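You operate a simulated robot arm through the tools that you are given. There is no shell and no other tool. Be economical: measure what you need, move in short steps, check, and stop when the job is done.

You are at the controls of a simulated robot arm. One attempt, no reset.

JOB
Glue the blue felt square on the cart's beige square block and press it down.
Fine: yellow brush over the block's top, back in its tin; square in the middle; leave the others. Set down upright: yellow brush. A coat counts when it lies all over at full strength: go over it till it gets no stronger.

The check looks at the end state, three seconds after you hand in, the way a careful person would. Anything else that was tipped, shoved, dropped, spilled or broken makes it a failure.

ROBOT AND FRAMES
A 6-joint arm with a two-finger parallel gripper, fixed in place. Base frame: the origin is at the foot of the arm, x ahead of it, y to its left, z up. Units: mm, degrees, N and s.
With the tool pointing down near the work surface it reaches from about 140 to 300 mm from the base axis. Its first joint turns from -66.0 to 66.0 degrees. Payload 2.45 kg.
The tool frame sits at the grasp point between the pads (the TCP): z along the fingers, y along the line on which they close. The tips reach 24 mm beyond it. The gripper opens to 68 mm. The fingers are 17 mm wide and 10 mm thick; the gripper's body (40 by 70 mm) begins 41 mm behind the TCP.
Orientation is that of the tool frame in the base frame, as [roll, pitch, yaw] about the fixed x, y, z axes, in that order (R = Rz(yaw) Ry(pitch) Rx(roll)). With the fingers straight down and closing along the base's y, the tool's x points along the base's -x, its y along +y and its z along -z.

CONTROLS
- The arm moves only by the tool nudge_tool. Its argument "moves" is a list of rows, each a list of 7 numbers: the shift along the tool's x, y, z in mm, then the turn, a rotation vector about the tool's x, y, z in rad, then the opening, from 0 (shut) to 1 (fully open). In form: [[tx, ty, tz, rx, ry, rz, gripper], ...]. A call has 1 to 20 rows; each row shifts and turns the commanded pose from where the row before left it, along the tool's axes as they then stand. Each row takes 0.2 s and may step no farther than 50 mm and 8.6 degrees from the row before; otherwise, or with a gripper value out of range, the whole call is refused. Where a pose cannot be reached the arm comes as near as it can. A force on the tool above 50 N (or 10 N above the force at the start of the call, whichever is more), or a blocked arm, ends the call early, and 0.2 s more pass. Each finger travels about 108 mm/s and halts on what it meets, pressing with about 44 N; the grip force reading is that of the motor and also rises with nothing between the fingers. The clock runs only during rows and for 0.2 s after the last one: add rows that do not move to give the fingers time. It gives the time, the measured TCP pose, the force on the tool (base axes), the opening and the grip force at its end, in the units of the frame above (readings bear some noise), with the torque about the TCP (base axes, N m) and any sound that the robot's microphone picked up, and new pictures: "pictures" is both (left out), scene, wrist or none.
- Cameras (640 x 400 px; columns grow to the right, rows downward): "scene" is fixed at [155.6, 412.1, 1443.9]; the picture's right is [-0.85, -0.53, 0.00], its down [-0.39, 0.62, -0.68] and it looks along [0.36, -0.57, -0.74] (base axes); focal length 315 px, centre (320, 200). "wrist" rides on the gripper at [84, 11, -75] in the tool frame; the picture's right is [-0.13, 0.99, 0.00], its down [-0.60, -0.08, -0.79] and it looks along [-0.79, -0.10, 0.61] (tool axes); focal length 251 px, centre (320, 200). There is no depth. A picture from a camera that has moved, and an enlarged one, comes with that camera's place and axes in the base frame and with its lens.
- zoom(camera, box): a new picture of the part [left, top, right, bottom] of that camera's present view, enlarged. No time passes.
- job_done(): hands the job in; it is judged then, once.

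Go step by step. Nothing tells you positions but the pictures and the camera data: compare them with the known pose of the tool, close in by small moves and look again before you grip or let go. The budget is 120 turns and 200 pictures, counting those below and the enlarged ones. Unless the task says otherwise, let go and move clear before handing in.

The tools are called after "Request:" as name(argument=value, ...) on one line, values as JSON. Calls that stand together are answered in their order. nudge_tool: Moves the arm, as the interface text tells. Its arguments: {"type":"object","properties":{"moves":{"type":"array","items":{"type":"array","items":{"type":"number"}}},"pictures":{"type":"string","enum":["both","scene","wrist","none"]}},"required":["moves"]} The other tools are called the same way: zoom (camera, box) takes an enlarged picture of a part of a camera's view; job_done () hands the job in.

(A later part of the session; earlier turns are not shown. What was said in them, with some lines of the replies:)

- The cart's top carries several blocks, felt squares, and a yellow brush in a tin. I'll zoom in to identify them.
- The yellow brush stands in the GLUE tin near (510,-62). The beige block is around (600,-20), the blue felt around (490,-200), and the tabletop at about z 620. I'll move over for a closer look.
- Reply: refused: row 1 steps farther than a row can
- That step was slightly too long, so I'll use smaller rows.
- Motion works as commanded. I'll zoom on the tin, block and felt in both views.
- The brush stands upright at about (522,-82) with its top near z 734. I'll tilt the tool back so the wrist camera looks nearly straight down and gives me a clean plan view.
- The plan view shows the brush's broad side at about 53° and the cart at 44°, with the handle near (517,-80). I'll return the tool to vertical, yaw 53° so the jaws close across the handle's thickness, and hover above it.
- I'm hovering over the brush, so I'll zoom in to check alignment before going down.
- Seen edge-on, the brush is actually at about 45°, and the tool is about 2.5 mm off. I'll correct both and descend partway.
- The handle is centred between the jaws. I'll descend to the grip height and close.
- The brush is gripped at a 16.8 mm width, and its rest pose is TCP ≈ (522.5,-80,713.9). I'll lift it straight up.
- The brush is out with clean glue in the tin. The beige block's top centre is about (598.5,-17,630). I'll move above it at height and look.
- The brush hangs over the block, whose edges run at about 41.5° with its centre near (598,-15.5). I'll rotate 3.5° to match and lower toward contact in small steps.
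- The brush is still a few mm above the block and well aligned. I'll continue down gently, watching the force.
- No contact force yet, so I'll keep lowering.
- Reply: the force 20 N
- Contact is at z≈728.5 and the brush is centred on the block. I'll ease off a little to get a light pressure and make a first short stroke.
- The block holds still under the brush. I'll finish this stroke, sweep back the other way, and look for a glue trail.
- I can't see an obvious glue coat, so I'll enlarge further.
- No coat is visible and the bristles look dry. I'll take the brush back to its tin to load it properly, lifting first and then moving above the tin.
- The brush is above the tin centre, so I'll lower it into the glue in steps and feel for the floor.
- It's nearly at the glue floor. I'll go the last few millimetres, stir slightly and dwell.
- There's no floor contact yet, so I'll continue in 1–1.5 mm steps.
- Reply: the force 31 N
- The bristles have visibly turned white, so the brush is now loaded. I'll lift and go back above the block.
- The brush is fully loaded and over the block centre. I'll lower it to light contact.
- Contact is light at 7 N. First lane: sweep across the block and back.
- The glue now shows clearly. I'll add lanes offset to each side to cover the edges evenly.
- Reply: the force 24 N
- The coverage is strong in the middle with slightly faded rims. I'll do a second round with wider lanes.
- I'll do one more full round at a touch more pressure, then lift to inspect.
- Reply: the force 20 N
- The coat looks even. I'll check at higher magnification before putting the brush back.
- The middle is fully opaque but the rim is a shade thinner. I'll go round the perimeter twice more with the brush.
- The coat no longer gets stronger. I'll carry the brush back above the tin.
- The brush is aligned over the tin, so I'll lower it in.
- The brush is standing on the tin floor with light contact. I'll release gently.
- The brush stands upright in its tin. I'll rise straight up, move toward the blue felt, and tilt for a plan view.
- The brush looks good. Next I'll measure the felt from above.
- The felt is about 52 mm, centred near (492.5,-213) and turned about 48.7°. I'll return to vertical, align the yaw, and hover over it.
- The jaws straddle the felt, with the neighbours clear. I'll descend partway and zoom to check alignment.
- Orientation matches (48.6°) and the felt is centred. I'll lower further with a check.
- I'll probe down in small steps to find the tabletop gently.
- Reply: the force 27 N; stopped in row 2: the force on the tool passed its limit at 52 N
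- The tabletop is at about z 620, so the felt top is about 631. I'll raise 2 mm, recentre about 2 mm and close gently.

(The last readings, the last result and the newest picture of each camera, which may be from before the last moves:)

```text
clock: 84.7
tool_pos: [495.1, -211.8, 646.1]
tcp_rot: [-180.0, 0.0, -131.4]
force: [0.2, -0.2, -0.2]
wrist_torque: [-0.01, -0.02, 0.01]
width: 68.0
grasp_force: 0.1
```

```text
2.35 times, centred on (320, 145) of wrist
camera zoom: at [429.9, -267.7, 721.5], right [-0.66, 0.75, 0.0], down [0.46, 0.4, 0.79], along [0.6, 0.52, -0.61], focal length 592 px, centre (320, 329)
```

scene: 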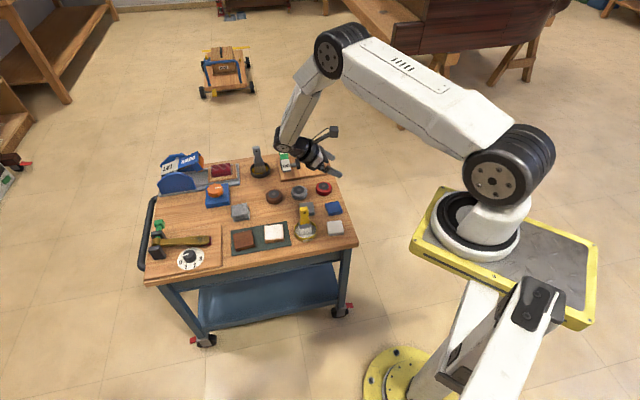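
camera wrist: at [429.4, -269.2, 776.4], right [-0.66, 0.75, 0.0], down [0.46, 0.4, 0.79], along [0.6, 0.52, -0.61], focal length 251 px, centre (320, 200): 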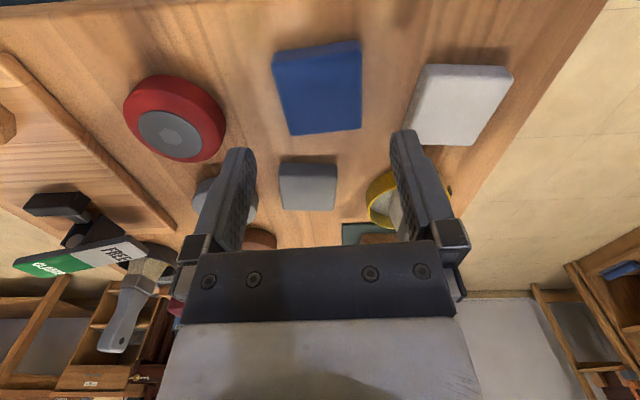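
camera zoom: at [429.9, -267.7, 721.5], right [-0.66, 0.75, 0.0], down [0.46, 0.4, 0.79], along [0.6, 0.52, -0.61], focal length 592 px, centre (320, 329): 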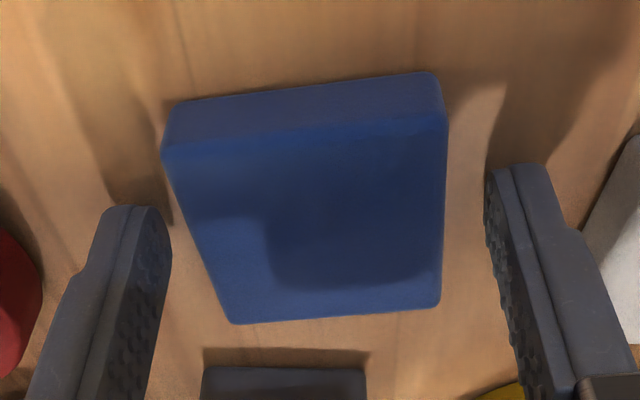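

It's centred, so I'll close on the felt.

Request:
nudge_tool(moves=[[0, 0, 0, 0, 0, 0, 0.9], [0, 0, 0, 0, 0, 0, 0.82], [0, 0, 0, 0, 0, 0, 0.76], [0, 0, 0, 0, 0, 0, 0.6], [0, 0, 0, 0, 0, 0, 0.6], [0, 0, 0, 0, 0, 0, 0.6]], pictures="none")

Request:
nudge_tool(moves=[[0, 0, -8, 0, 0, 0, 0.6], [0, 0, -20, 0, 0, 0, 0.6], [0, 0, -20, 0, 0, 0, 0.6], [0, 0, 0, 0, 0, 0, 0.6]])

Request:
zoom(camera="wrist", box=[200, 60, 440, 230])

Request:
zoom(camera="scene", box=[260, 170, 360, 240])

```text
clock: 86.1
tool_pos: [494.0, -210.6, 646.3]
tcp_rot: [180.0, 0.0, -131.3]
force: [0.1, 0.5, 0.5]
wrist_torque: [0.01, 0.0, 0.02]
width: 48.2
grasp_force: 44.3
```

```text
clock: 87.1
tool_pos: [494.6, -212.5, 694.6]
tcp_rot: [179.9, 0.0, -131.3]
force: [0.4, 0.1, -0.4]
wrist_torque: [0.01, 0.0, 0.01]
width: 48.2
grasp_force: 44.5
camera wrist: at [429.9, -268.2, 769.6], right [-0.66, 0.75, 0.0], down [0.46, 0.4, 0.79], along [0.6, 0.52, -0.61], focal length 251 px, centre (320, 200)
```

scene: 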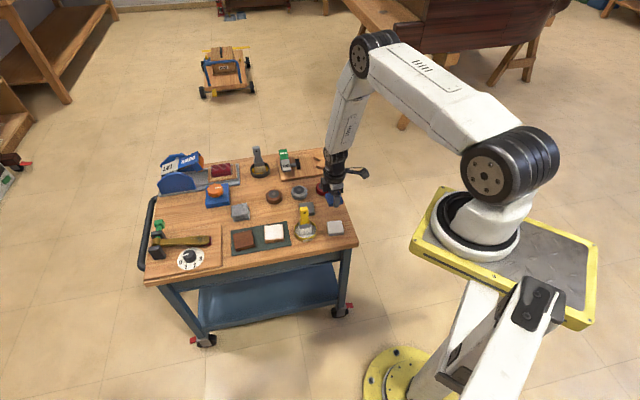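
wrist: 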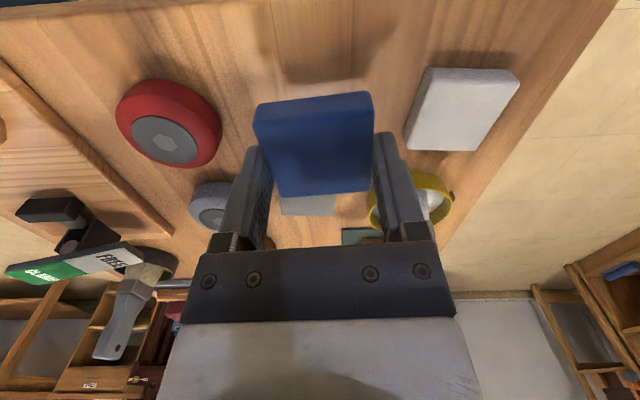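

```text
2.35 times, centred on (320, 145) of wrist
camera zoom: at [429.9, -268.2, 769.6], right [-0.66, 0.75, 0.0], down [0.46, 0.4, 0.79], along [0.6, 0.52, -0.61], focal length 592 px, centre (320, 329)
```

zoom: 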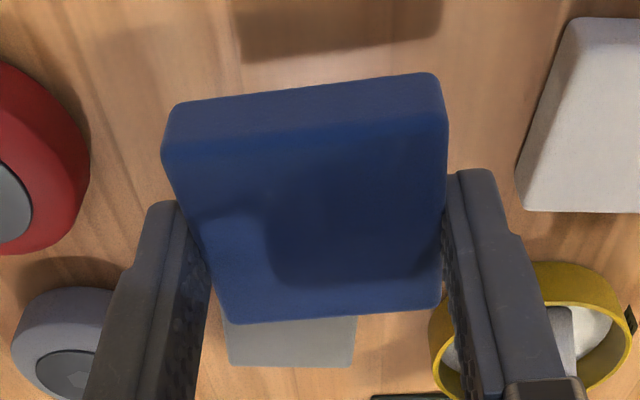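

```text
5.71 times, centred on (310, 205) of scene
camera zoom: at [155.6, 412.1, 1443.9], right [-0.85, -0.53, 0.0], down [-0.39, 0.62, -0.68], along [0.36, -0.57, -0.74], focal length 1800 px, centre (377, 171)
```

zoom: 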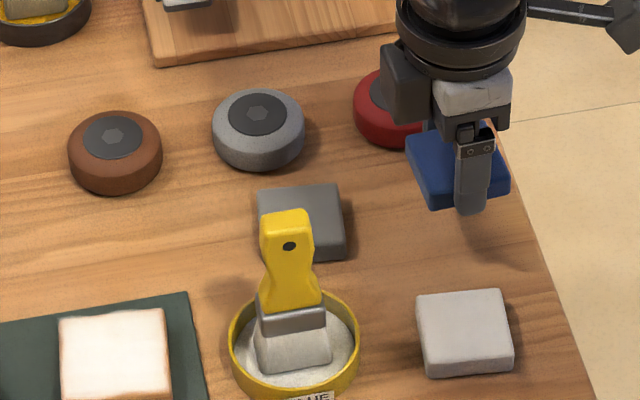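

The felt is held squarely, about 1 mm off in tool x. I'll lift well clear of the brush handle, carry it over the block and turn to the block's angle.

Request:
nudge_tool(moves=[[0, 0, -40, 0, 0, 0, 0.6], [0, 0, -40, 0, 0, 0, 0.6], [0, 0, -30, 0, 0, 0, 0.6], [-36, 9.1, 0, 0, 0, 0, 0.6], [-36, 9.1, 0, 0, 0, 0, 0.6], [-36, 9.1, 0, 0, 0, 0, 0.6], [-36, 9.1, 0, 0, 0, 0, 0.6], [-36, 9.1, 0, 0, 0, 0, 0.6], [-35.6, 9.1, 0, 0, 0, 0, 0.6], [0, 0, 0, 0, 0, 0.129, 0.6], [0, 0, 40, 0, 0, 0, 0.6], [0, 0, 0, 0, 0, 0, 0.6], [0, 0, 0, 0, 0, 0, 0.6]])

Request:
zoom(camera="wrist", box=[220, 0, 420, 180])

Request:
zoom(camera="scene", box=[240, 180, 330, 250])

```text
clock: 89.9
tool_pos: [595.3, -14.6, 764.5]
tcp_rot: [179.9, 0.0, -138.7]
force: [0.1, 0.3, 0.1]
wrist_torque: [0.02, 0.04, 0.06]
width: 48.0
grasp_force: 44.3
camera wrist: at [524.8, -61.6, 840.0], right [-0.56, 0.83, 0.0], down [0.51, 0.34, 0.79], along [0.66, 0.44, -0.61], focal length 251 px, centre (320, 200)
```

scene: 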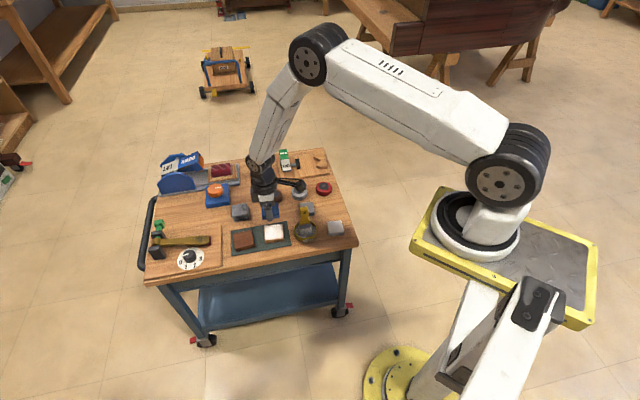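
wrist: 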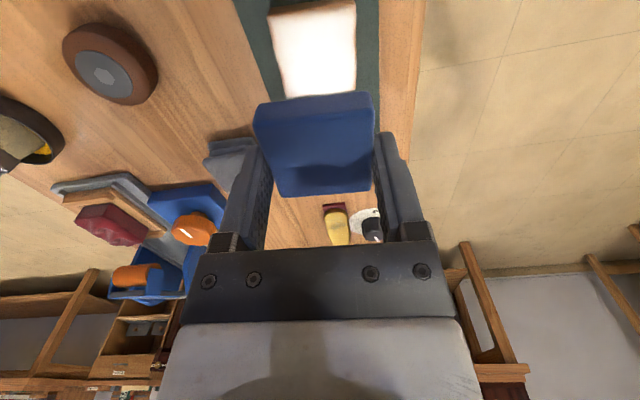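

```text
2.22 times, centred on (320, 90) of wrist
camera zoom: at [524.8, -61.6, 840.0], right [-0.56, 0.83, 0.0], down [0.51, 0.34, 0.79], along [0.66, 0.44, -0.61], focal length 559 px, centre (320, 444)
```

zoom: 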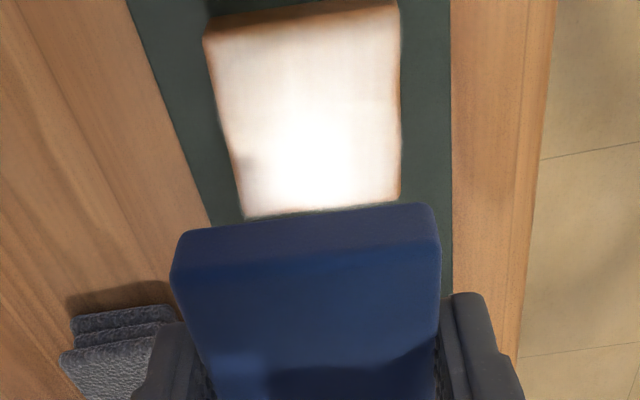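

```text
5.71 times, centred on (285, 215) of scene
camera zoom: at [155.6, 412.1, 1443.9], right [-0.85, -0.53, 0.0], down [-0.39, 0.62, -0.68], along [0.36, -0.57, -0.74], focal length 1800 px, centre (520, 114)
```

zoom: 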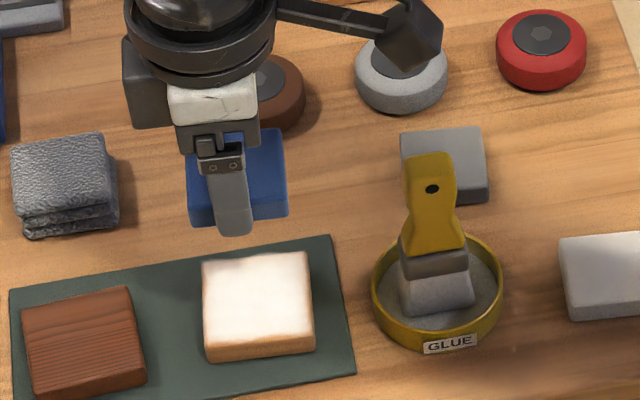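

The felt and block are parallel, and the block is about 2.5 mm toward tool −y. I'll correct that and descend nearer for a better comparison.

Request:
nudge_tool(moves=[[0, -2.2, 25, 0, 0, 0, 0.6], [0, 0, 25, 0, 0, 0, 0.6], [0, 0, 30, 0, 0, 0, 0.6], [0, 0, 0, 0, 0, 0, 0.6], [0, 0, 0, 0, 0, 0, 0.6]], pictures="none")

Request:
zoom(camera="wrist", box=[220, 30, 420, 190])

Request:
zoom(camera="scene", box=[250, 200, 310, 250])

```text
clock: 91.1
tool_pos: [597.0, -16.1, 685.4]
tcp_rot: [-179.9, 0.0, -138.7]
force: [0.1, -0.3, -0.8]
wrist_torque: [-0.02, 0.0, -0.05]
width: 48.1
grasp_force: 44.1
```

```text
2.50 times, centred on (320, 110) of wrist
camera zoom: at [526.0, -63.6, 760.6], right [-0.56, 0.83, 0.0], down [0.51, 0.34, 0.79], along [0.66, 0.44, -0.61], focal length 629 px, centre (320, 425)
```

zoom: 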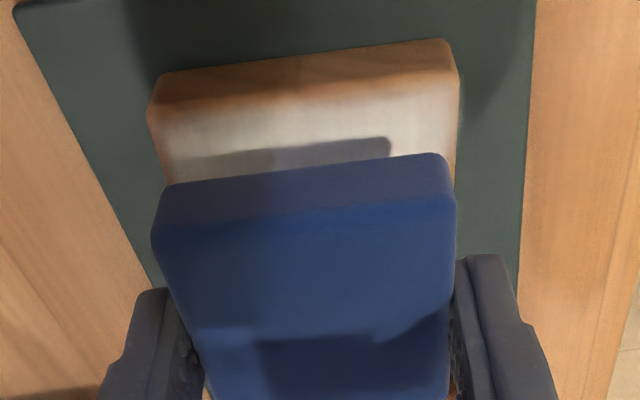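

```text
8.00 times, centred on (280, 225) of scene
camera zoom: at [155.6, 412.1, 1443.9], right [-0.85, -0.53, 0.0], down [-0.39, 0.62, -0.68], along [0.36, -0.57, -0.74], focal length 2520 px, centre (640, 0)
```

zoom: 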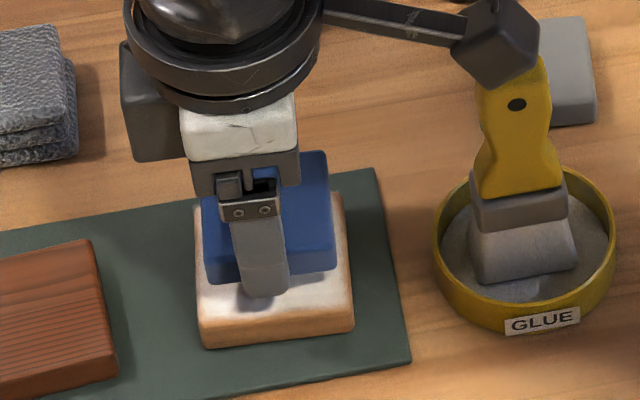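

The lateral alignment is good, and I'll nudge 1 mm forward. I'll lower close to the block and re-check.

Request:
nudge_tool(moves=[[-1, 0, 10, 0, 0, 0, 0.6], [0, 0, 7, 0, 0, 0, 0.6], [0, 0, 0, 0, 0, 0, 0.6], [0, 0, 0, 0, 0, 0, 0.6]], pictures="none")

Request:
zoom(camera="wrist", box=[220, 50, 420, 200])

Request:
zoom(camera="scene", box=[256, 208, 296, 248])

```text
clock: 91.8
tool_pos: [603.4, -13.6, 674.5]
tcp_rot: [-179.7, 0.2, -138.7]
force: [-3.7, 0.3, 24.6]
wrist_torque: [-1.46, 1.58, -0.19]
width: 48.1
grasp_force: 44.0
stopped in row 3: the force on the tool passed its limit at 53 N (the readings are from after the stop); the commanded pose is now the measured one
```

```text
2.67 times, centred on (320, 125) of wrist
camera zoom: at [532.5, -62.2, 749.6], right [-0.56, 0.83, 0.0], down [0.5, 0.34, 0.8], along [0.66, 0.44, -0.61], focal length 670 px, centre (320, 400)
```

zoom: 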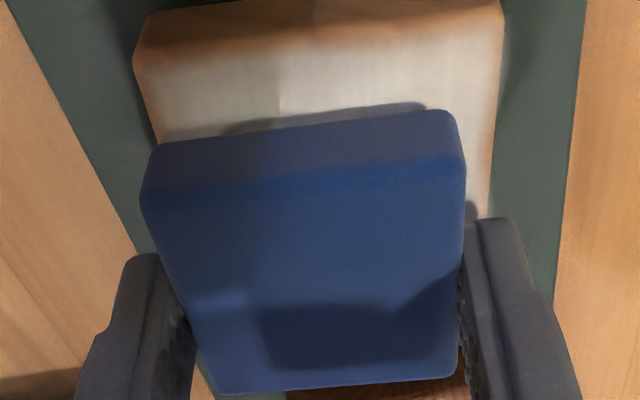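

```text
10.00 times, centred on (276, 228) of scene
camera zoom: at [155.2, 412.1, 1444.0], right [-0.85, -0.53, 0.0], down [-0.39, 0.62, -0.68], along [0.36, -0.57, -0.74], focal length 3150 px, centre (760, -80)
```

zoom: 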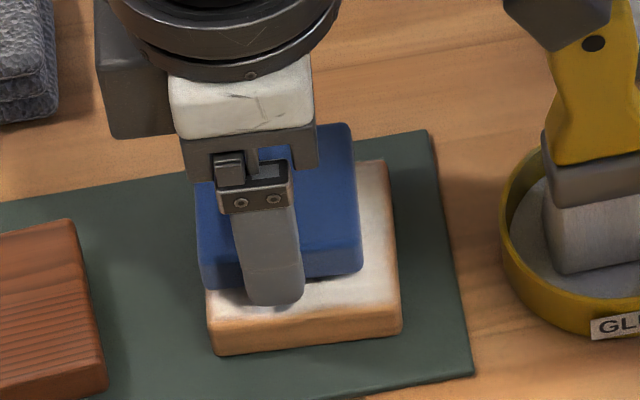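

The call stopped on force with the felt still above the block. The wrist camera pod has evidently come down on the brush handle. I'll rise straight up now and inspect.

Request:
nudge_tool(moves=[[0, 0, -4, 0, 0, 0, 0.6], [0, 0, -10, 0, 0, 0, 0.6], [0, 0, -30, 0, 0, 0, 0.6], [0, 0, -45, 0, 0, 0, 0.6], [0, 0, 0, 0, 0, 0, 0.6], [0, 0, 0, 0, 0, 0, 0.6]])

Request:
zoom(camera="scene", box=[250, 190, 340, 250])

```text
clock: 93.2
tool_pos: [602.4, -14.0, 762.2]
tcp_rot: [-179.9, 0.1, -138.7]
force: [0.5, -0.2, -0.2]
wrist_torque: [0.03, 0.01, 0.01]
width: 48.2
grasp_force: 44.8
camera wrist: at [530.5, -61.8, 837.3], right [-0.56, 0.83, 0.0], down [0.5, 0.34, 0.79], along [0.66, 0.44, -0.61], focal length 251 px, centre (320, 200)
```

scene: 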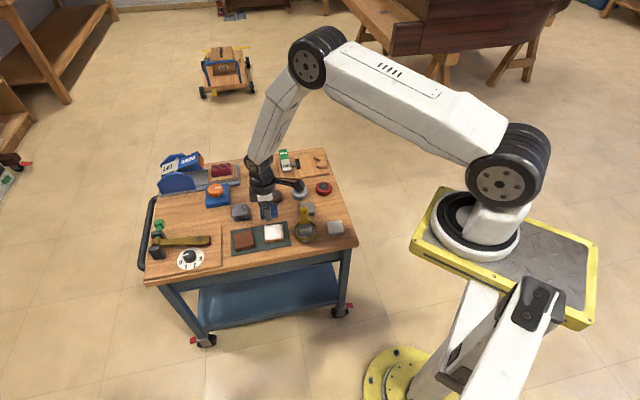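
wrist: 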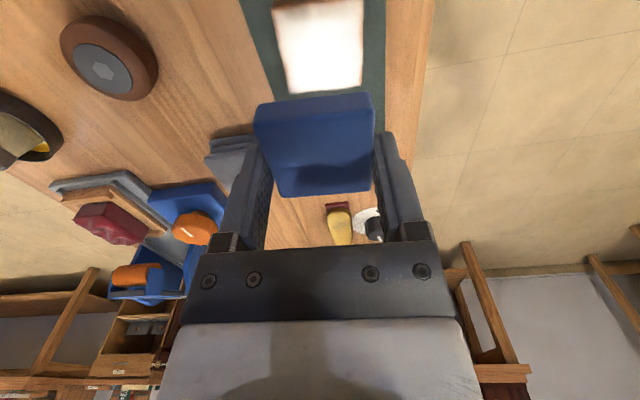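

```text
6.67 times, centred on (295, 220) of scene
camera zoom: at [155.6, 412.1, 1443.9], right [-0.85, -0.53, 0.0], down [-0.39, 0.62, -0.68], along [0.36, -0.57, -0.74], focal length 2100 px, centre (487, 67)
```

zoom: 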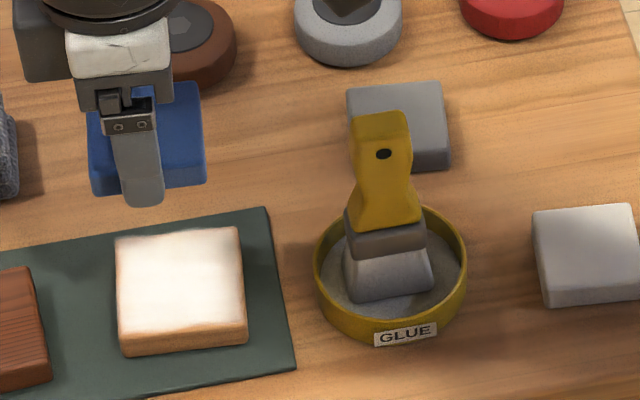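

The brush is still upright and the tin unmoved. I'll turn the gripper by −90° so the camera pod swings away from the brush. The square is symmetric, so this is fine.

Request:
nudge_tool(moves=[[0, 0, -10, 0, 0, 0, 0.6], [0, 0, 0, 0, 0, 0.1428, 0.6], [0, 0, 0, 0, 0, 0.1428, 0.6], [0, 0, 0, 0, 0, 0.1428, 0.6], [0, 0, 0, 0, 0, 0.1428, 0.6], [0, 0, 0, 0, 0, 0.1428, 0.6], [0, 0, 0, 0, 0, 0.1428, 0.6], [0, 0, 0, 0, 0, 0.1428, 0.6], [0, 0, 0, 0, 0, 0.1428, 0.6], [0, 0, 0, 0, 0, 0.1428, 0.6], [0, 0, 0, 0, 0, 0.1428, 0.6], [0, 0, 0, 0, 0, 0.1428, 0.6], [0, 0, 0, 0, 0, 0, 0.6], [0, 0, 0, 0, 0, 0, 0.6]])

Request:
zoom(camera="wrist", box=[220, 0, 420, 180])

```text
clock: 96.2
tool_pos: [601.0, -13.2, 770.4]
tcp_rot: [180.0, 0.3, 131.3]
force: [-0.7, -0.2, 0.6]
wrist_torque: [-0.02, 0.02, -0.01]
width: 48.1
grasp_force: 44.4
camera wrist: at [553.4, 56.1, 846.3], right [0.83, 0.56, 0.0], down [0.34, -0.51, 0.79], along [0.44, -0.66, -0.61], focal length 251 px, centre (320, 200)
```

scene: 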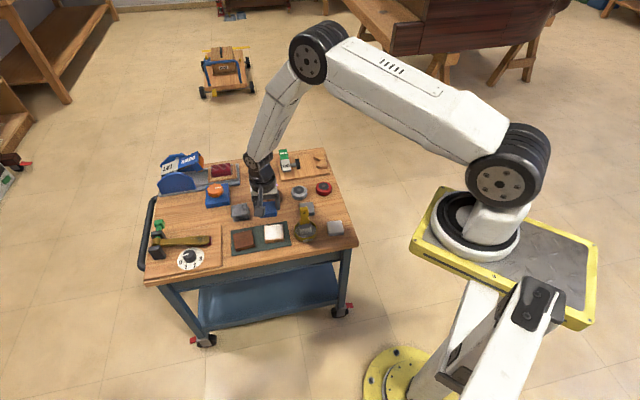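
wrist: 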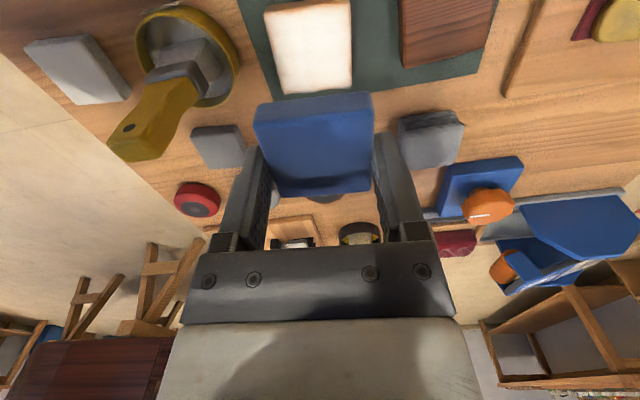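

```text
2.22 times, centred on (320, 90) of wrist
camera zoom: at [553.4, 56.1, 846.3], right [0.83, 0.56, 0.0], down [0.34, -0.51, 0.79], along [0.44, -0.66, -0.61], focal length 559 px, centre (320, 444)
```

zoom: 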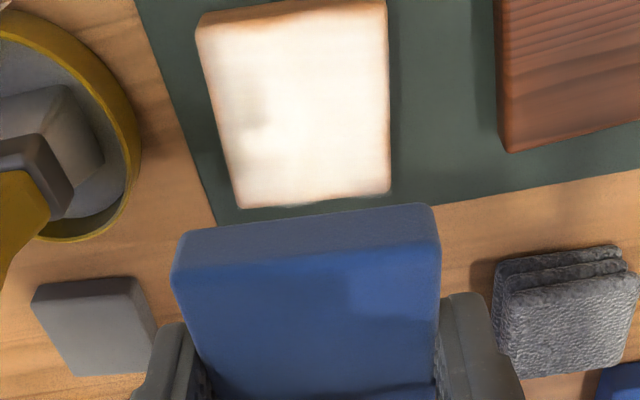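

From this side the block is about 6 mm toward tool −y. I'll correct that, descend to a safe height, and compare again. The pod is now clear of the brush.

Request:
nudge_tool(moves=[[-0.7, -5.8, 0, 0, 0, 0, 0.6], [0, 0, 30, 0, 0, 0, 0.6], [0, 0, 30, 0, 0, 0, 0.6], [0, 0, 22, 0, 0, 0, 0.6], [0, 0, 0, 0, 0, 0, 0.6], [0, 0, 0, 0, 0, 0, 0.6]], pictures="none")

Request:
zoom(camera="wrist", box=[220, 30, 420, 190])

Request:
zoom(camera="scene", box=[250, 200, 320, 250])

```text
clock: 97.6
tool_pos: [598.0, -17.7, 689.9]
tcp_rot: [179.8, 0.1, 131.3]
force: [0.1, -0.5, 0.3]
wrist_torque: [-0.01, 0.01, -0.04]
width: 48.0
grasp_force: 44.7
```

```text
2.50 times, centred on (320, 110) of wrist
camera zoom: at [549.1, 50.4, 764.1], right [0.83, 0.56, 0.0], down [0.34, -0.51, 0.79], along [0.44, -0.66, -0.61], focal length 629 px, centre (320, 425)
```

zoom: 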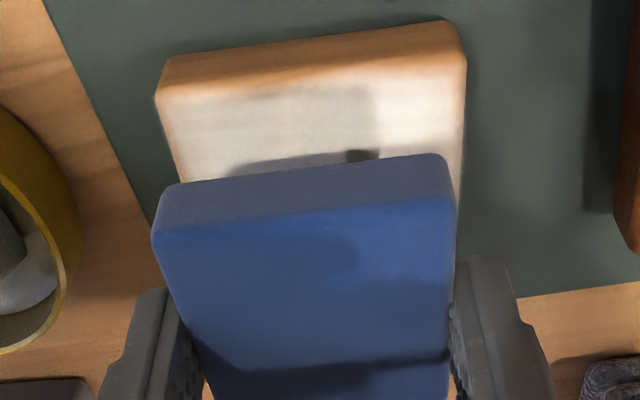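

```text
8.00 times, centred on (285, 225) of scene
camera zoom: at [155.6, 412.1, 1443.9], right [-0.85, -0.53, 0.0], down [-0.39, 0.62, -0.68], along [0.36, -0.57, -0.74], focal length 2520 px, centre (600, 0)
```

zoom: 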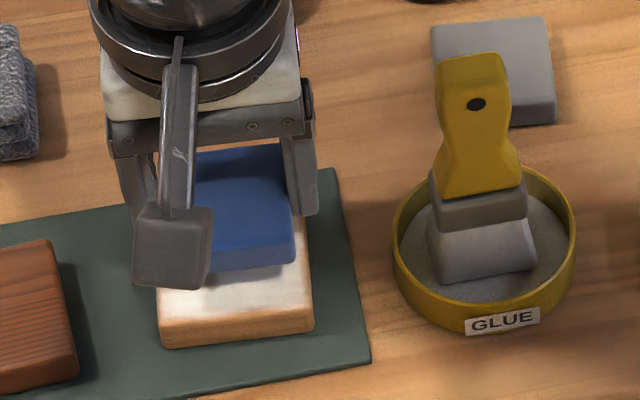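

Parallel, and within about 1 mm. I'll apply the small correction and lower to just above contact.

Request:
nudge_tool(moves=[[-1, 1.0, 8, 0, 0, 0, 0.6], [0, 0, 7, 0, 0, 0, 0.6], [0, 0, 0, 0, 0, 0, 0.6], [0, 0, 0, 0, 0, 0, 0.6]], pictures="none")

Request:
zoom(camera="wrist", box=[220, 50, 420, 210])

Request:
zoom(camera="scene", box=[256, 208, 296, 248])

```text
clock: 98.6
tool_pos: [600.1, -19.6, 674.7]
tcp_rot: [179.9, 0.2, 131.3]
force: [-0.3, 0.0, -0.4]
wrist_torque: [-0.03, 0.01, -0.02]
width: 48.0
grasp_force: 43.7
```

```text
2.50 times, centred on (320, 130) of wrist
camera zoom: at [551.2, 50.9, 749.1], right [0.83, 0.56, 0.0], down [0.34, -0.51, 0.79], along [0.44, -0.66, -0.61], focal length 629 px, centre (320, 375)
```

zoom: 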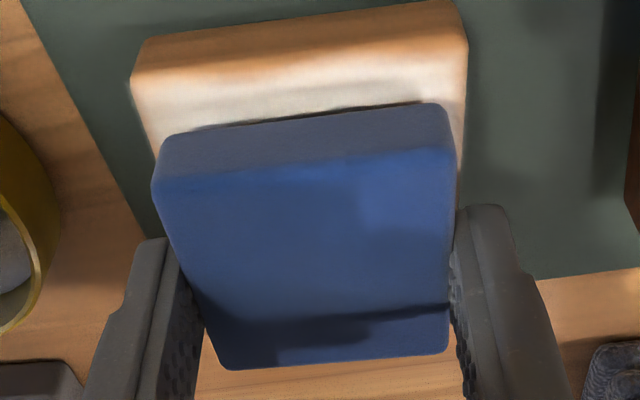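

```text
10.00 times, centred on (276, 228) of scene
camera zoom: at [155.6, 412.1, 1443.9], right [-0.85, -0.53, 0.0], down [-0.39, 0.62, -0.68], along [0.36, -0.57, -0.74], focal length 3150 px, centre (760, -80)
```

zoom: 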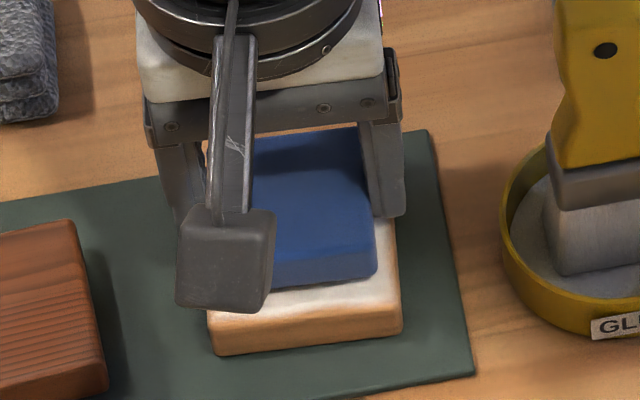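

The near margin is about 3.4 mm against an ideal of about 4.5. I'll nudge 1 mm further and lower to contact.

Request:
nudge_tool(moves=[[-1, -0.4, 4, 0, 0, 0, 0.6], [0, 0, 4, 0, 0, 0, 0.6], [0, 0, 0, 0, 0, 0, 0.6], [0, 0, 0, 0, 0, 0, 0.6]], pictures="none")

Request:
zoom(camera="wrist", box=[220, 50, 420, 210])

```text
clock: 99.6
tool_pos: [601.6, -20.4, 667.8]
tcp_rot: [179.7, 0.5, 131.4]
force: [-7.7, 0.0, 33.6]
wrist_torque: [0.04, 0.5, 0.02]
width: 48.0
grasp_force: 44.6
```

```text
2.50 times, centred on (320, 130) of wrist
camera zoom: at [552.7, 49.6, 742.4], right [0.83, 0.56, 0.01], down [0.33, -0.5, 0.8], along [0.45, -0.66, -0.61], focal length 629 px, centre (320, 375)
```

zoom: 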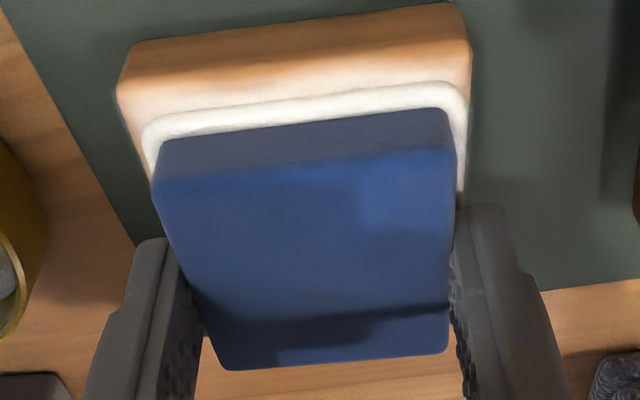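

Contact came sooner than expected, at TCP z≈667.8, so the block top is about 641.5 and my forward estimate shifts. I'll check the felt's position on the block.

Request:
zoom(camera="scene", box=[256, 208, 296, 248])

Request:
zoom(camera="wrist", box=[250, 50, 390, 160])

```text
10.00 times, centred on (276, 228) of scene
camera zoom: at [154.9, 412.1, 1444.0], right [-0.85, -0.53, 0.0], down [-0.39, 0.62, -0.68], along [0.36, -0.57, -0.74], focal length 3150 px, centre (760, -80)
```

zoom: 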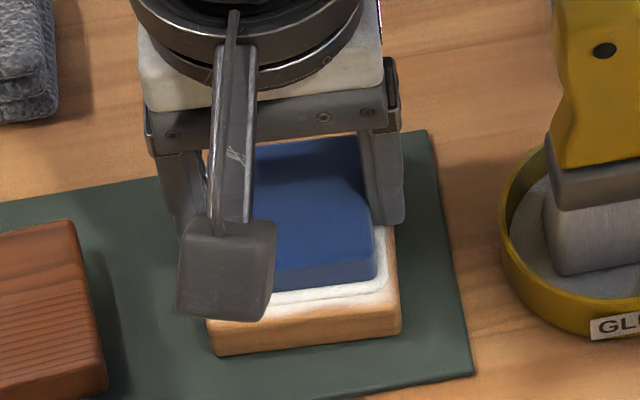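

```text
3.64 times, centred on (320, 105) of wrist
camera zoom: at [552.7, 49.6, 742.4], right [0.83, 0.56, 0.01], down [0.33, -0.5, 0.8], along [0.45, -0.66, -0.61], focal length 914 px, centre (320, 546)
```

zoom: 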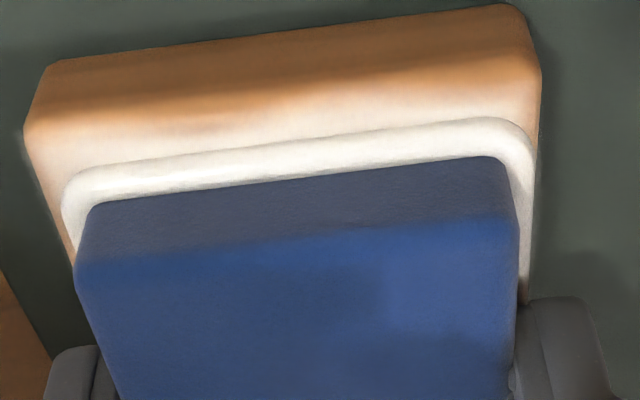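

The felt sits about 4–5 mm too far from the camera side. Before committing, I'll lift slightly and see whether it comes free.

Request:
nudge_tool(moves=[[0, 0, -2, 0, 0, 0, 0.6], [0, 0, -3, 0, 0, 0, 0.6], [0, 0, 0, 0, 0, 0, 0.6]], pictures="none")

Request:
zoom(camera="wrist", box=[220, 50, 420, 210])

Request:
zoom(camera="scene", box=[256, 208, 296, 248])

```text
clock: 100.4
tool_pos: [599.4, -18.9, 670.1]
tcp_rot: [179.9, 0.0, 131.4]
force: [0.2, 0.7, -1.0]
wrist_torque: [-0.01, 0.01, 0.0]
width: 48.1
grasp_force: 44.1
```

```text
2.50 times, centred on (320, 130) of wrist
camera zoom: at [550.8, 50.2, 745.4], right [0.83, 0.56, 0.0], down [0.34, -0.51, 0.79], along [0.44, -0.66, -0.61], focal length 629 px, centre (320, 375)
```

zoom: 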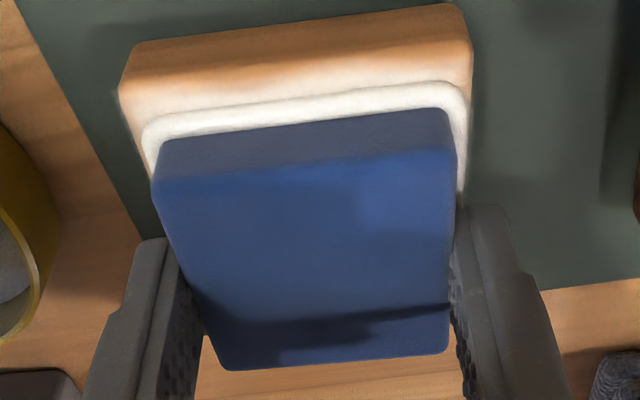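

```text
10.00 times, centred on (276, 228) of scene
camera zoom: at [155.7, 412.1, 1443.9], right [-0.85, -0.53, 0.0], down [-0.39, 0.62, -0.68], along [0.36, -0.57, -0.74], focal length 3150 px, centre (760, -80)
```

zoom: 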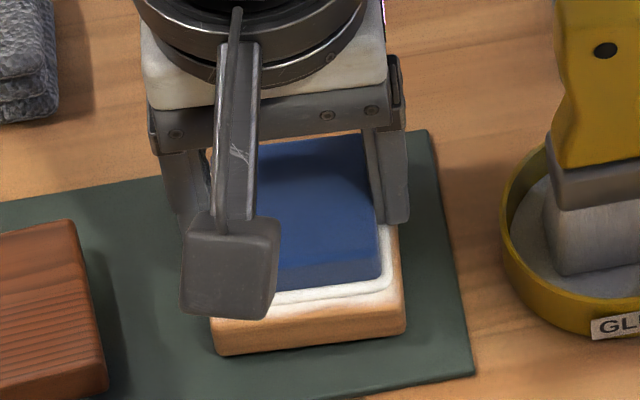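

The felt seems to stay with the bead. I'll lift a few mm more to see clearly whether the block follows.

Request:
nudge_tool(moves=[[0, 0, -3, 0, 0, 0, 0.6], [0, 0, -3, 0, 0, 0, 0.6], [0, 0, 0, 0, 0, 0, 0.6]], pictures="none")

Request:
zoom(camera="wrist", box=[220, 50, 420, 210])

Request:
zoom(camera="scene", box=[256, 208, 296, 248])

```text
clock: 101.2
tool_pos: [599.6, -20.1, 677.7]
tcp_rot: [180.0, 0.1, 131.2]
force: [-0.1, 0.0, -1.3]
wrist_torque: [0.01, -0.04, 0.01]
width: 47.8
grasp_force: 44.2
```

```text
2.50 times, centred on (320, 130) of wrist
camera zoom: at [551.9, 49.3, 752.0], right [0.83, 0.56, 0.0], down [0.34, -0.51, 0.79], along [0.44, -0.66, -0.61], focal length 629 px, centre (320, 375)
```

zoom: 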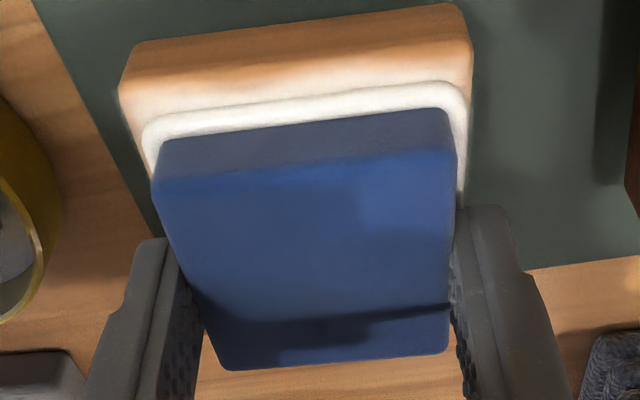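

```text
10.00 times, centred on (276, 228) of scene
camera zoom: at [155.7, 412.1, 1443.9], right [-0.85, -0.53, 0.0], down [-0.39, 0.62, -0.68], along [0.36, -0.57, -0.74], focal length 3150 px, centre (760, -80)
```

zoom: 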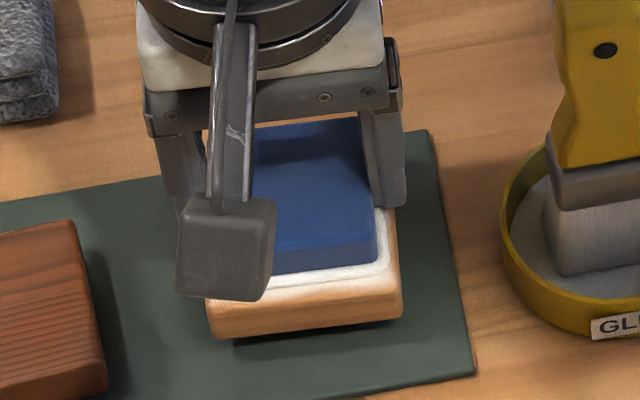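

The felt has bonded: the block came up with it. I'll set it back down in place on the mat.

Request:
nudge_tool(moves=[[0, 0, 4, 0, 0, 0, 0.6], [0, 0, 3, 0, 0, 0, 0.6], [0, 0, 0, 0, 0, 0, 0.6]], pictures="none")

Request:
nudge_tool(moves=[[0, 0, 1.5, 0, 0, 0, 0.6], [0, 0, 0, 0, 0, 0, 0.6]], pictures="none")

Request:
zoom(camera="scene", box=[256, 208, 296, 248])

```text
clock: 102.0
tool_pos: [599.2, -21.0, 668.9]
tcp_rot: [179.9, 0.2, 131.3]
force: [0.2, -0.4, -0.4]
wrist_torque: [-0.03, 0.01, 0.0]
width: 48.0
grasp_force: 43.5
```

```text
clock: 102.6
tool_pos: [600.8, -19.4, 668.8]
tcp_rot: [179.8, 0.1, 131.3]
force: [1.1, -0.9, -1.2]
wrist_torque: [-0.01, 0.0, -0.02]
width: 48.1
grasp_force: 43.7
```

```text
10.00 times, centred on (276, 228) of scene
camera zoom: at [155.7, 412.1, 1443.9], right [-0.85, -0.53, 0.0], down [-0.39, 0.62, -0.68], along [0.36, -0.57, -0.74], focal length 3150 px, centre (760, -80)
```

zoom: 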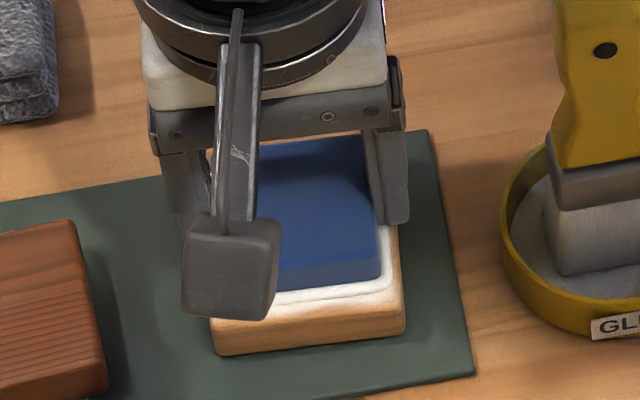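

It's nearly down. The block is about 1 mm to the right of its original spot, so I'll correct that and lower until it rests.

Request:
nudge_tool(moves=[[0, 1.2, 0, 0, 0, 0, 0.6], [0, 0, 0.7, 0, 0, 0, 0.6], [0, 0, 0, 0, 0, 0, 0.6]], pictures="none")

Request:
nudge_tool(moves=[[0, 0, 0.7, 0, 0, 0, 0.6], [0, 0, 0, 0, 0, 0, 0.6]], pictures="none")

Request:
nudge_tool(moves=[[0, 0, 0.6, 0, 0, 0, 0.6], [0, 0, 0, 0, 0, 0, 0.6]], pictures="none")

```text
clock: 103.4
tool_pos: [599.8, -18.7, 667.4]
tcp_rot: [179.9, 0.1, 131.3]
force: [0.0, -0.3, -0.8]
wrist_torque: [-0.01, 0.01, 0.01]
width: 47.9
grasp_force: 43.7
```

```text
clock: 104.0
tool_pos: [599.8, -19.6, 668.0]
tcp_rot: [179.8, 0.1, 131.4]
force: [-2.3, 1.2, 6.3]
wrist_torque: [0.0, 0.1, -0.01]
width: 48.2
grasp_force: 43.7
```

```text
clock: 104.6
tool_pos: [600.5, -19.7, 667.4]
tcp_rot: [179.8, 0.2, 131.4]
force: [-3.9, 2.3, 16.3]
wrist_torque: [0.06, 0.19, 0.04]
width: 48.2
grasp_force: 43.9
```

It's resting on the mat with light pressing force. I'll ease off and open the jaws, then rise and inspect.

Request:
nudge_tool(moves=[[0, 0, -0.8, 0, 0, 0, 0.6], [0, 0, 0, 0, 0, 0, 0.75], [0, 0, 0, 0, 0, 0, 0.85], [0, 0, 0, 0, 0, 0, 1], [0, 0, 0, 0, 0, 0, 1], [0, 0, -15, 0, 0, 0, 1], [0, 0, -35, 0, 0, 0, 1], [0, 0, -40, 0, 0, 0, 1], [0, 0, -40, 0, 0, 0, 1], [0, 0, 0, 0, 0.145, 0, 1], [0, 0, 0, 0, 0.145, 0, 1], [0, 0, 0, 0, 0.145, 0, 1], [0, 0, 0, 0, 0.145, 0, 1], [0, 0, 0, 0, 0.145, 0, 1], [0, 0, 0, 0, 0, 0, 1]])

Request:
zoom(camera="scene", box=[250, 200, 320, 250])

```text
clock: 107.8
tool_pos: [600.8, -19.4, 798.7]
tcp_rot: [179.9, -41.5, 131.5]
force: [0.2, -0.5, -0.7]
wrist_torque: [0.02, 0.03, 0.0]
width: 67.9
grasp_force: 0.1
camera wrist: at [599.5, -2.6, 910.0], right [0.81, 0.58, -0.08], down [0.59, -0.79, 0.19], along [0.05, -0.21, -0.98], focal length 251 px, centre (320, 200)
```

scene: 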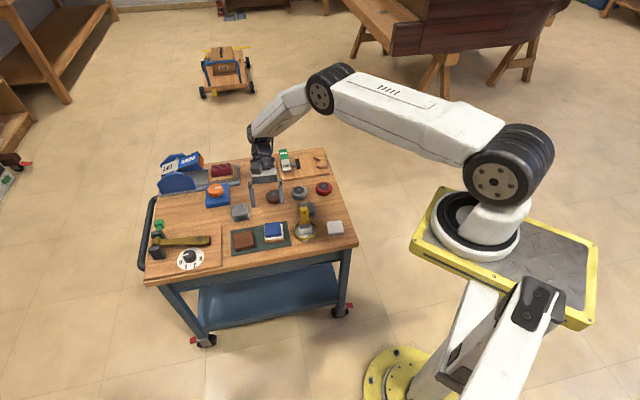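
wrist: 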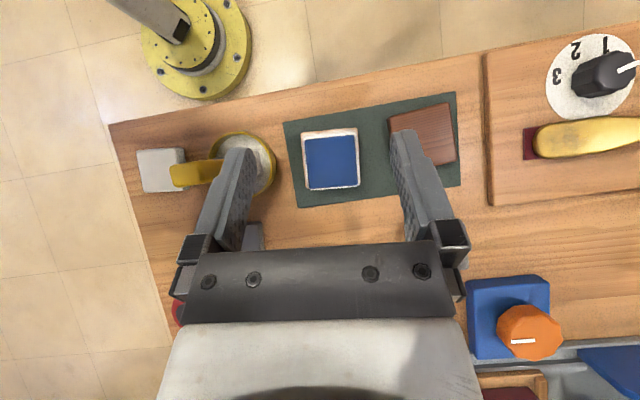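

```text
8.00 times, centred on (285, 225) of scene
camera zoom: at [155.7, 412.1, 1443.9], right [-0.85, -0.53, 0.0], down [-0.39, 0.62, -0.68], along [0.36, -0.57, -0.74], focal length 2520 px, centre (600, 0)
```

zoom: 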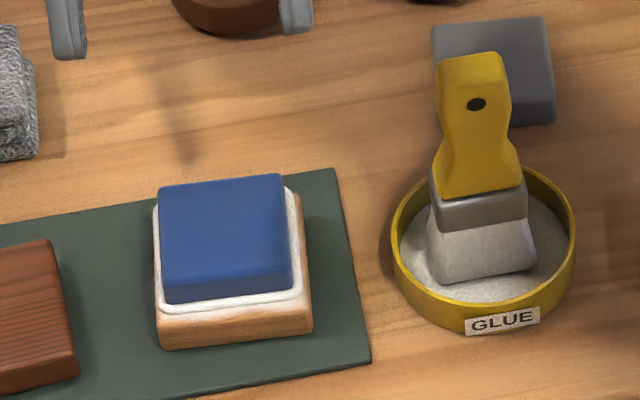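

The felt lies on the block with the glue line visible. I'll enlarge the plan view to measure how well it's centred.

Request:
zoom(camera="wrist", box=[290, 115, 370, 205])

Request:
zoom(camera="scene", box=[262, 216, 292, 248])

```text
4.44 times, centred on (330, 160) of wrist
camera zoom: at [599.5, -2.6, 910.0], right [0.81, 0.58, -0.08], down [0.59, -0.79, 0.19], along [0.05, -0.21, -0.98], focal length 1118 px, centre (276, 378)
```

zoom: 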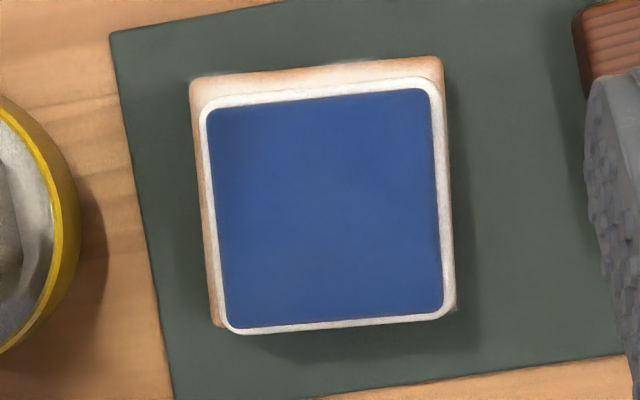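

```text
12.50 times, centred on (277, 232) of scene
camera zoom: at [155.7, 412.1, 1443.9], right [-0.85, -0.53, 0.0], down [-0.39, 0.62, -0.68], along [0.36, -0.57, -0.74], focal length 3938 px, centre (858, -200)
```

zoom: 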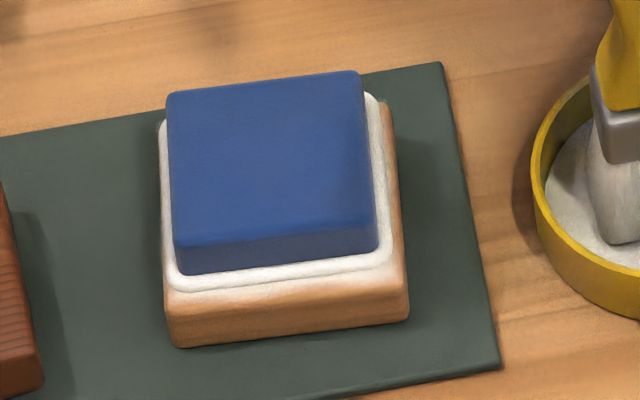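

The felt is bonded flat, about 3 mm off centre and square to within a degree or two. I'll close the fingers and press it down from above at its middle.

Request:
nudge_tool(moves=[[0, 0, 0, 0, -0.145, 0, 0.5], [0, 0, 0, 0, -0.145, 0, 0], [0, 0, 0, 0, -0.145, 0, 0], [0, 0, 0, 0, -0.145, 0, 0], [0, 0, 0, 0, -0.145, 0, 0], [0, 0, 40, 0, 0, 0, 0], [0, 0, 40, 0, 0, 0, 0], [0, 0, 30, 0, 0, 0, 0], [0, 0, 4, 0, 0, 0, 0], [0, 0, 0, 0, 0, 0, 0], [0, 0, 0, 0, 0, 0, 0]], pictures="wrist")

Request:
zoom(camera="scene", box=[250, 200, 320, 250])

```text
clock: 110.2
tool_pos: [601.3, -18.0, 684.7]
tcp_rot: [180.0, 0.1, 131.3]
force: [0.0, 0.1, -1.0]
wrist_torque: [0.0, 0.0, 0.01]
width: 0.0
grasp_force: 23.7
camera wrist: at [552.7, 51.0, 760.1], right [0.83, 0.56, 0.0], down [0.34, -0.51, 0.79], along [0.44, -0.66, -0.61], focal length 251 px, centre (320, 200)
```

wrist: 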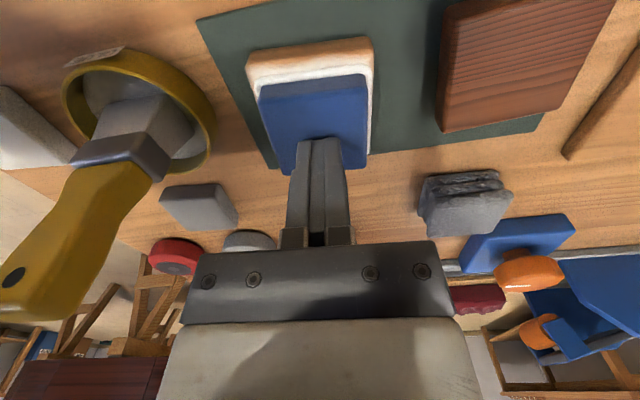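

```text
8.00 times, centred on (285, 225) of scene
camera zoom: at [155.6, 412.1, 1443.9], right [-0.85, -0.53, 0.0], down [-0.39, 0.62, -0.68], along [0.36, -0.57, -0.74], focal length 2520 px, centre (600, 0)
```

zoom: 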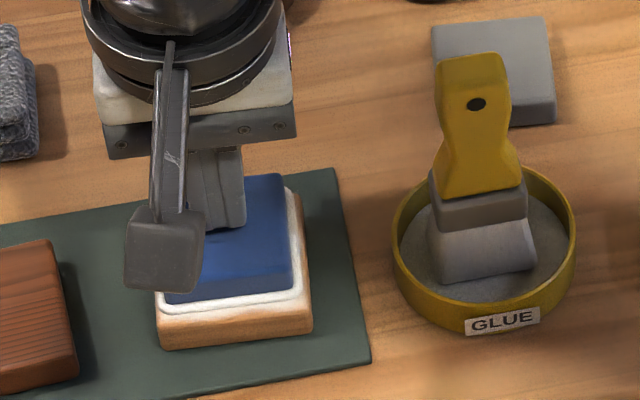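

The closed fingertips are over the felt's middle. I'll lower to contact and press.

Request:
nudge_tool(moves=[[0, 0, 4, 0, 0, 0, 0], [0, 0, 2, 0, 0, 0, 0], [0, 0, 0, 0, 0, 0, 0]], pictures="none")

Request:
nudge_tool(moves=[[0, 0, 1.5, 0, 0, 0, 0], [0, 0, 0, 0, 0, 0, 0]], pictures="none")

Request:
nudge_tool(moves=[[0, 0, 0.8, 0, 0, 0, 0], [0, 0, 0, 0, 0, 0, 0]], pictures="none")

```text
clock: 110.9
tool_pos: [602.9, -19.9, 683.8]
tcp_rot: [180.0, 0.1, 131.4]
force: [-10.1, 1.5, 19.2]
wrist_torque: [0.0, 0.26, 0.01]
width: 0.0
grasp_force: 24.2
stopped in row 3: the force on the tool passed its limit at 54 N (the readings are from after the stop); the commanded pose is now the measured one
```

```text
clock: 111.6
tool_pos: [603.0, -18.4, 681.6]
tcp_rot: [-179.9, -0.1, 131.4]
force: [-9.1, 0.5, 17.5]
wrist_torque: [0.04, 0.22, 0.01]
width: 0.0
grasp_force: 23.6
stopped in row 2: the force on the tool passed its limit at 50 N (the readings are from after the stop); the commanded pose is now the measured one
```

```text
clock: 112.2
tool_pos: [604.3, -18.5, 681.2]
tcp_rot: [179.9, 0.2, 131.4]
force: [-17.1, 3.2, 39.6]
wrist_torque: [0.12, 0.44, 0.03]
width: 0.0
grasp_force: 23.7
```

It's pressed firmly at 40–50 N. I'll hold briefly, then lift straight up and inspect.

Request:
nudge_tool(moves=[[0, 0, -0.5, 0, 0, 0, 0], [0, 0, 0, 0, 0, 0, 0], [0, 0, 0, 0, 0, 0, 0], [0, 0, 0, 0, 0, 0, 0], [0, 0, 0, 0, 0, 0, 0], [0, 0, -10, 0, 0, 0, 0], [0, 0, -40, 0, 0, 0, 0], [0, 0, -45, 0, 0, 0, 0], [0, 0, -45, 0, 0, 0, 0], [0, 0, 0, 0, 0.145, 0, 0.5], [0, 0, 0, 0, 0.145, 0, 1], [0, 0, 0, 0, 0.145, 0, 1], [0, 0, 0, 0, 0.145, 0, 1], [0, 0, 0, 0, 0.145, 0, 1], [0, 0, 0, 0, 0.145, 0, 1], [0, 0, 0, 0, 0, 0, 1], [0, 0, 0, 0, 0, 0, 1]])

Request:
zoom(camera="scene", box=[262, 216, 292, 248])

Request:
zoom(camera="wrist", box=[280, 115, 380, 215])

Request:
zoom(camera="scene", box=[140, 140, 360, 280])

```text
clock: 115.8
tool_pos: [603.1, -18.8, 821.7]
tcp_rot: [179.9, -49.8, 131.4]
force: [-0.2, 0.3, -0.9]
wrist_torque: [0.02, 0.0, 0.01]
width: 67.8
grasp_force: 0.0
camera wrist: at [612.6, -14.9, 934.2], right [0.8, 0.59, -0.1], down [0.6, -0.8, 0.05], along [-0.05, -0.1, -0.99], focal length 251 px, centre (320, 200)
```

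scene: 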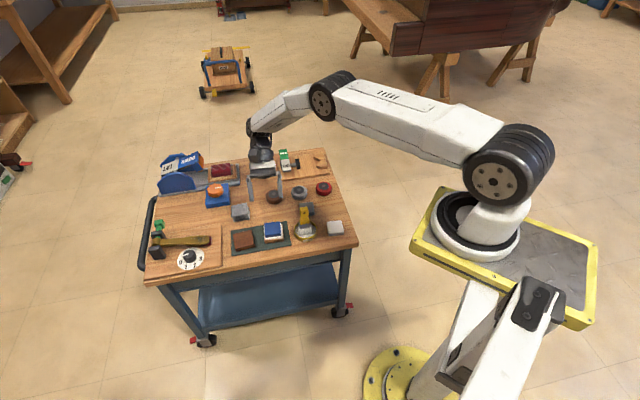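
wrist: 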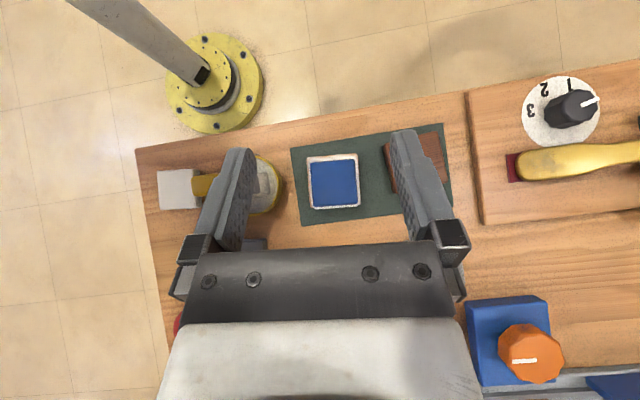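

```text
12.50 times, centred on (277, 232) of scene
camera zoom: at [155.6, 412.1, 1443.9], right [-0.85, -0.53, 0.0], down [-0.39, 0.62, -0.68], along [0.36, -0.57, -0.74], focal length 3938 px, centre (858, -200)
```

zoom: 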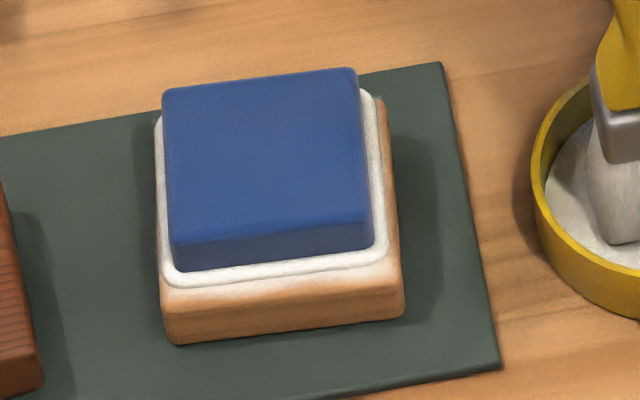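

```text
4.00 times, centred on (330, 165) of wrist
camera zoom: at [612.6, -14.9, 934.2], right [0.8, 0.59, -0.1], down [0.6, -0.8, 0.05], along [-0.05, -0.1, -0.99], focal length 1006 px, centre (280, 340)
```

zoom: 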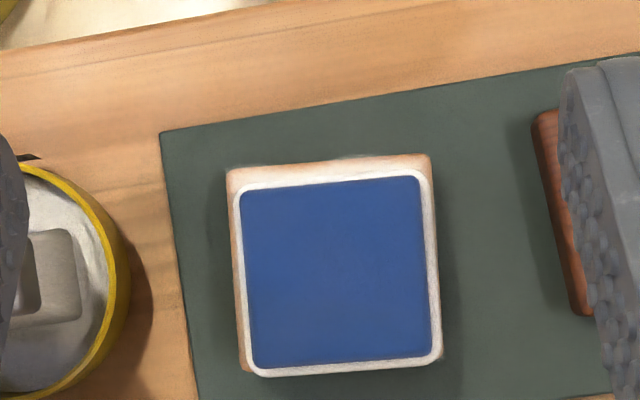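

```text
2.86 times, centred on (250, 210) of scene
camera zoom: at [155.6, 412.1, 1443.9], right [-0.85, -0.53, 0.0], down [-0.39, 0.62, -0.68], along [0.36, -0.57, -0.74], focal length 900 px, centre (520, 171)
```

zoom: 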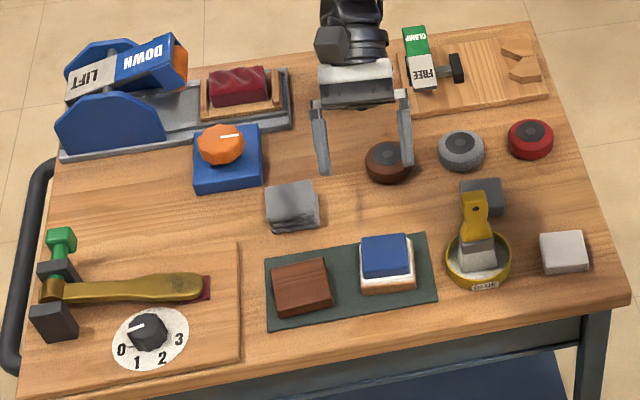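

The blue felt is bonded flat on the glued block, about 3 mm from dead centre. The brush is upright in its tin, the other items are in place and the arm is clear.

Request:
job_done()

```text
The job is handed in.
```

I've handed the job in: the blue felt square is glued and pressed onto the beige block, and the yellow brush is back upright in its tin.

- **Centring:** the felt sits about 3 mm off centre. It bonded on first contact, before I could correct it.
- **Block:** it lifted briefly with the felt, and I set it back on the mat within about 1 mm of where it was.
- **Brush:** while I was lowering the felt, the wrist camera pressed down on the standing brush. The brush stayed upright and its tin did not move.
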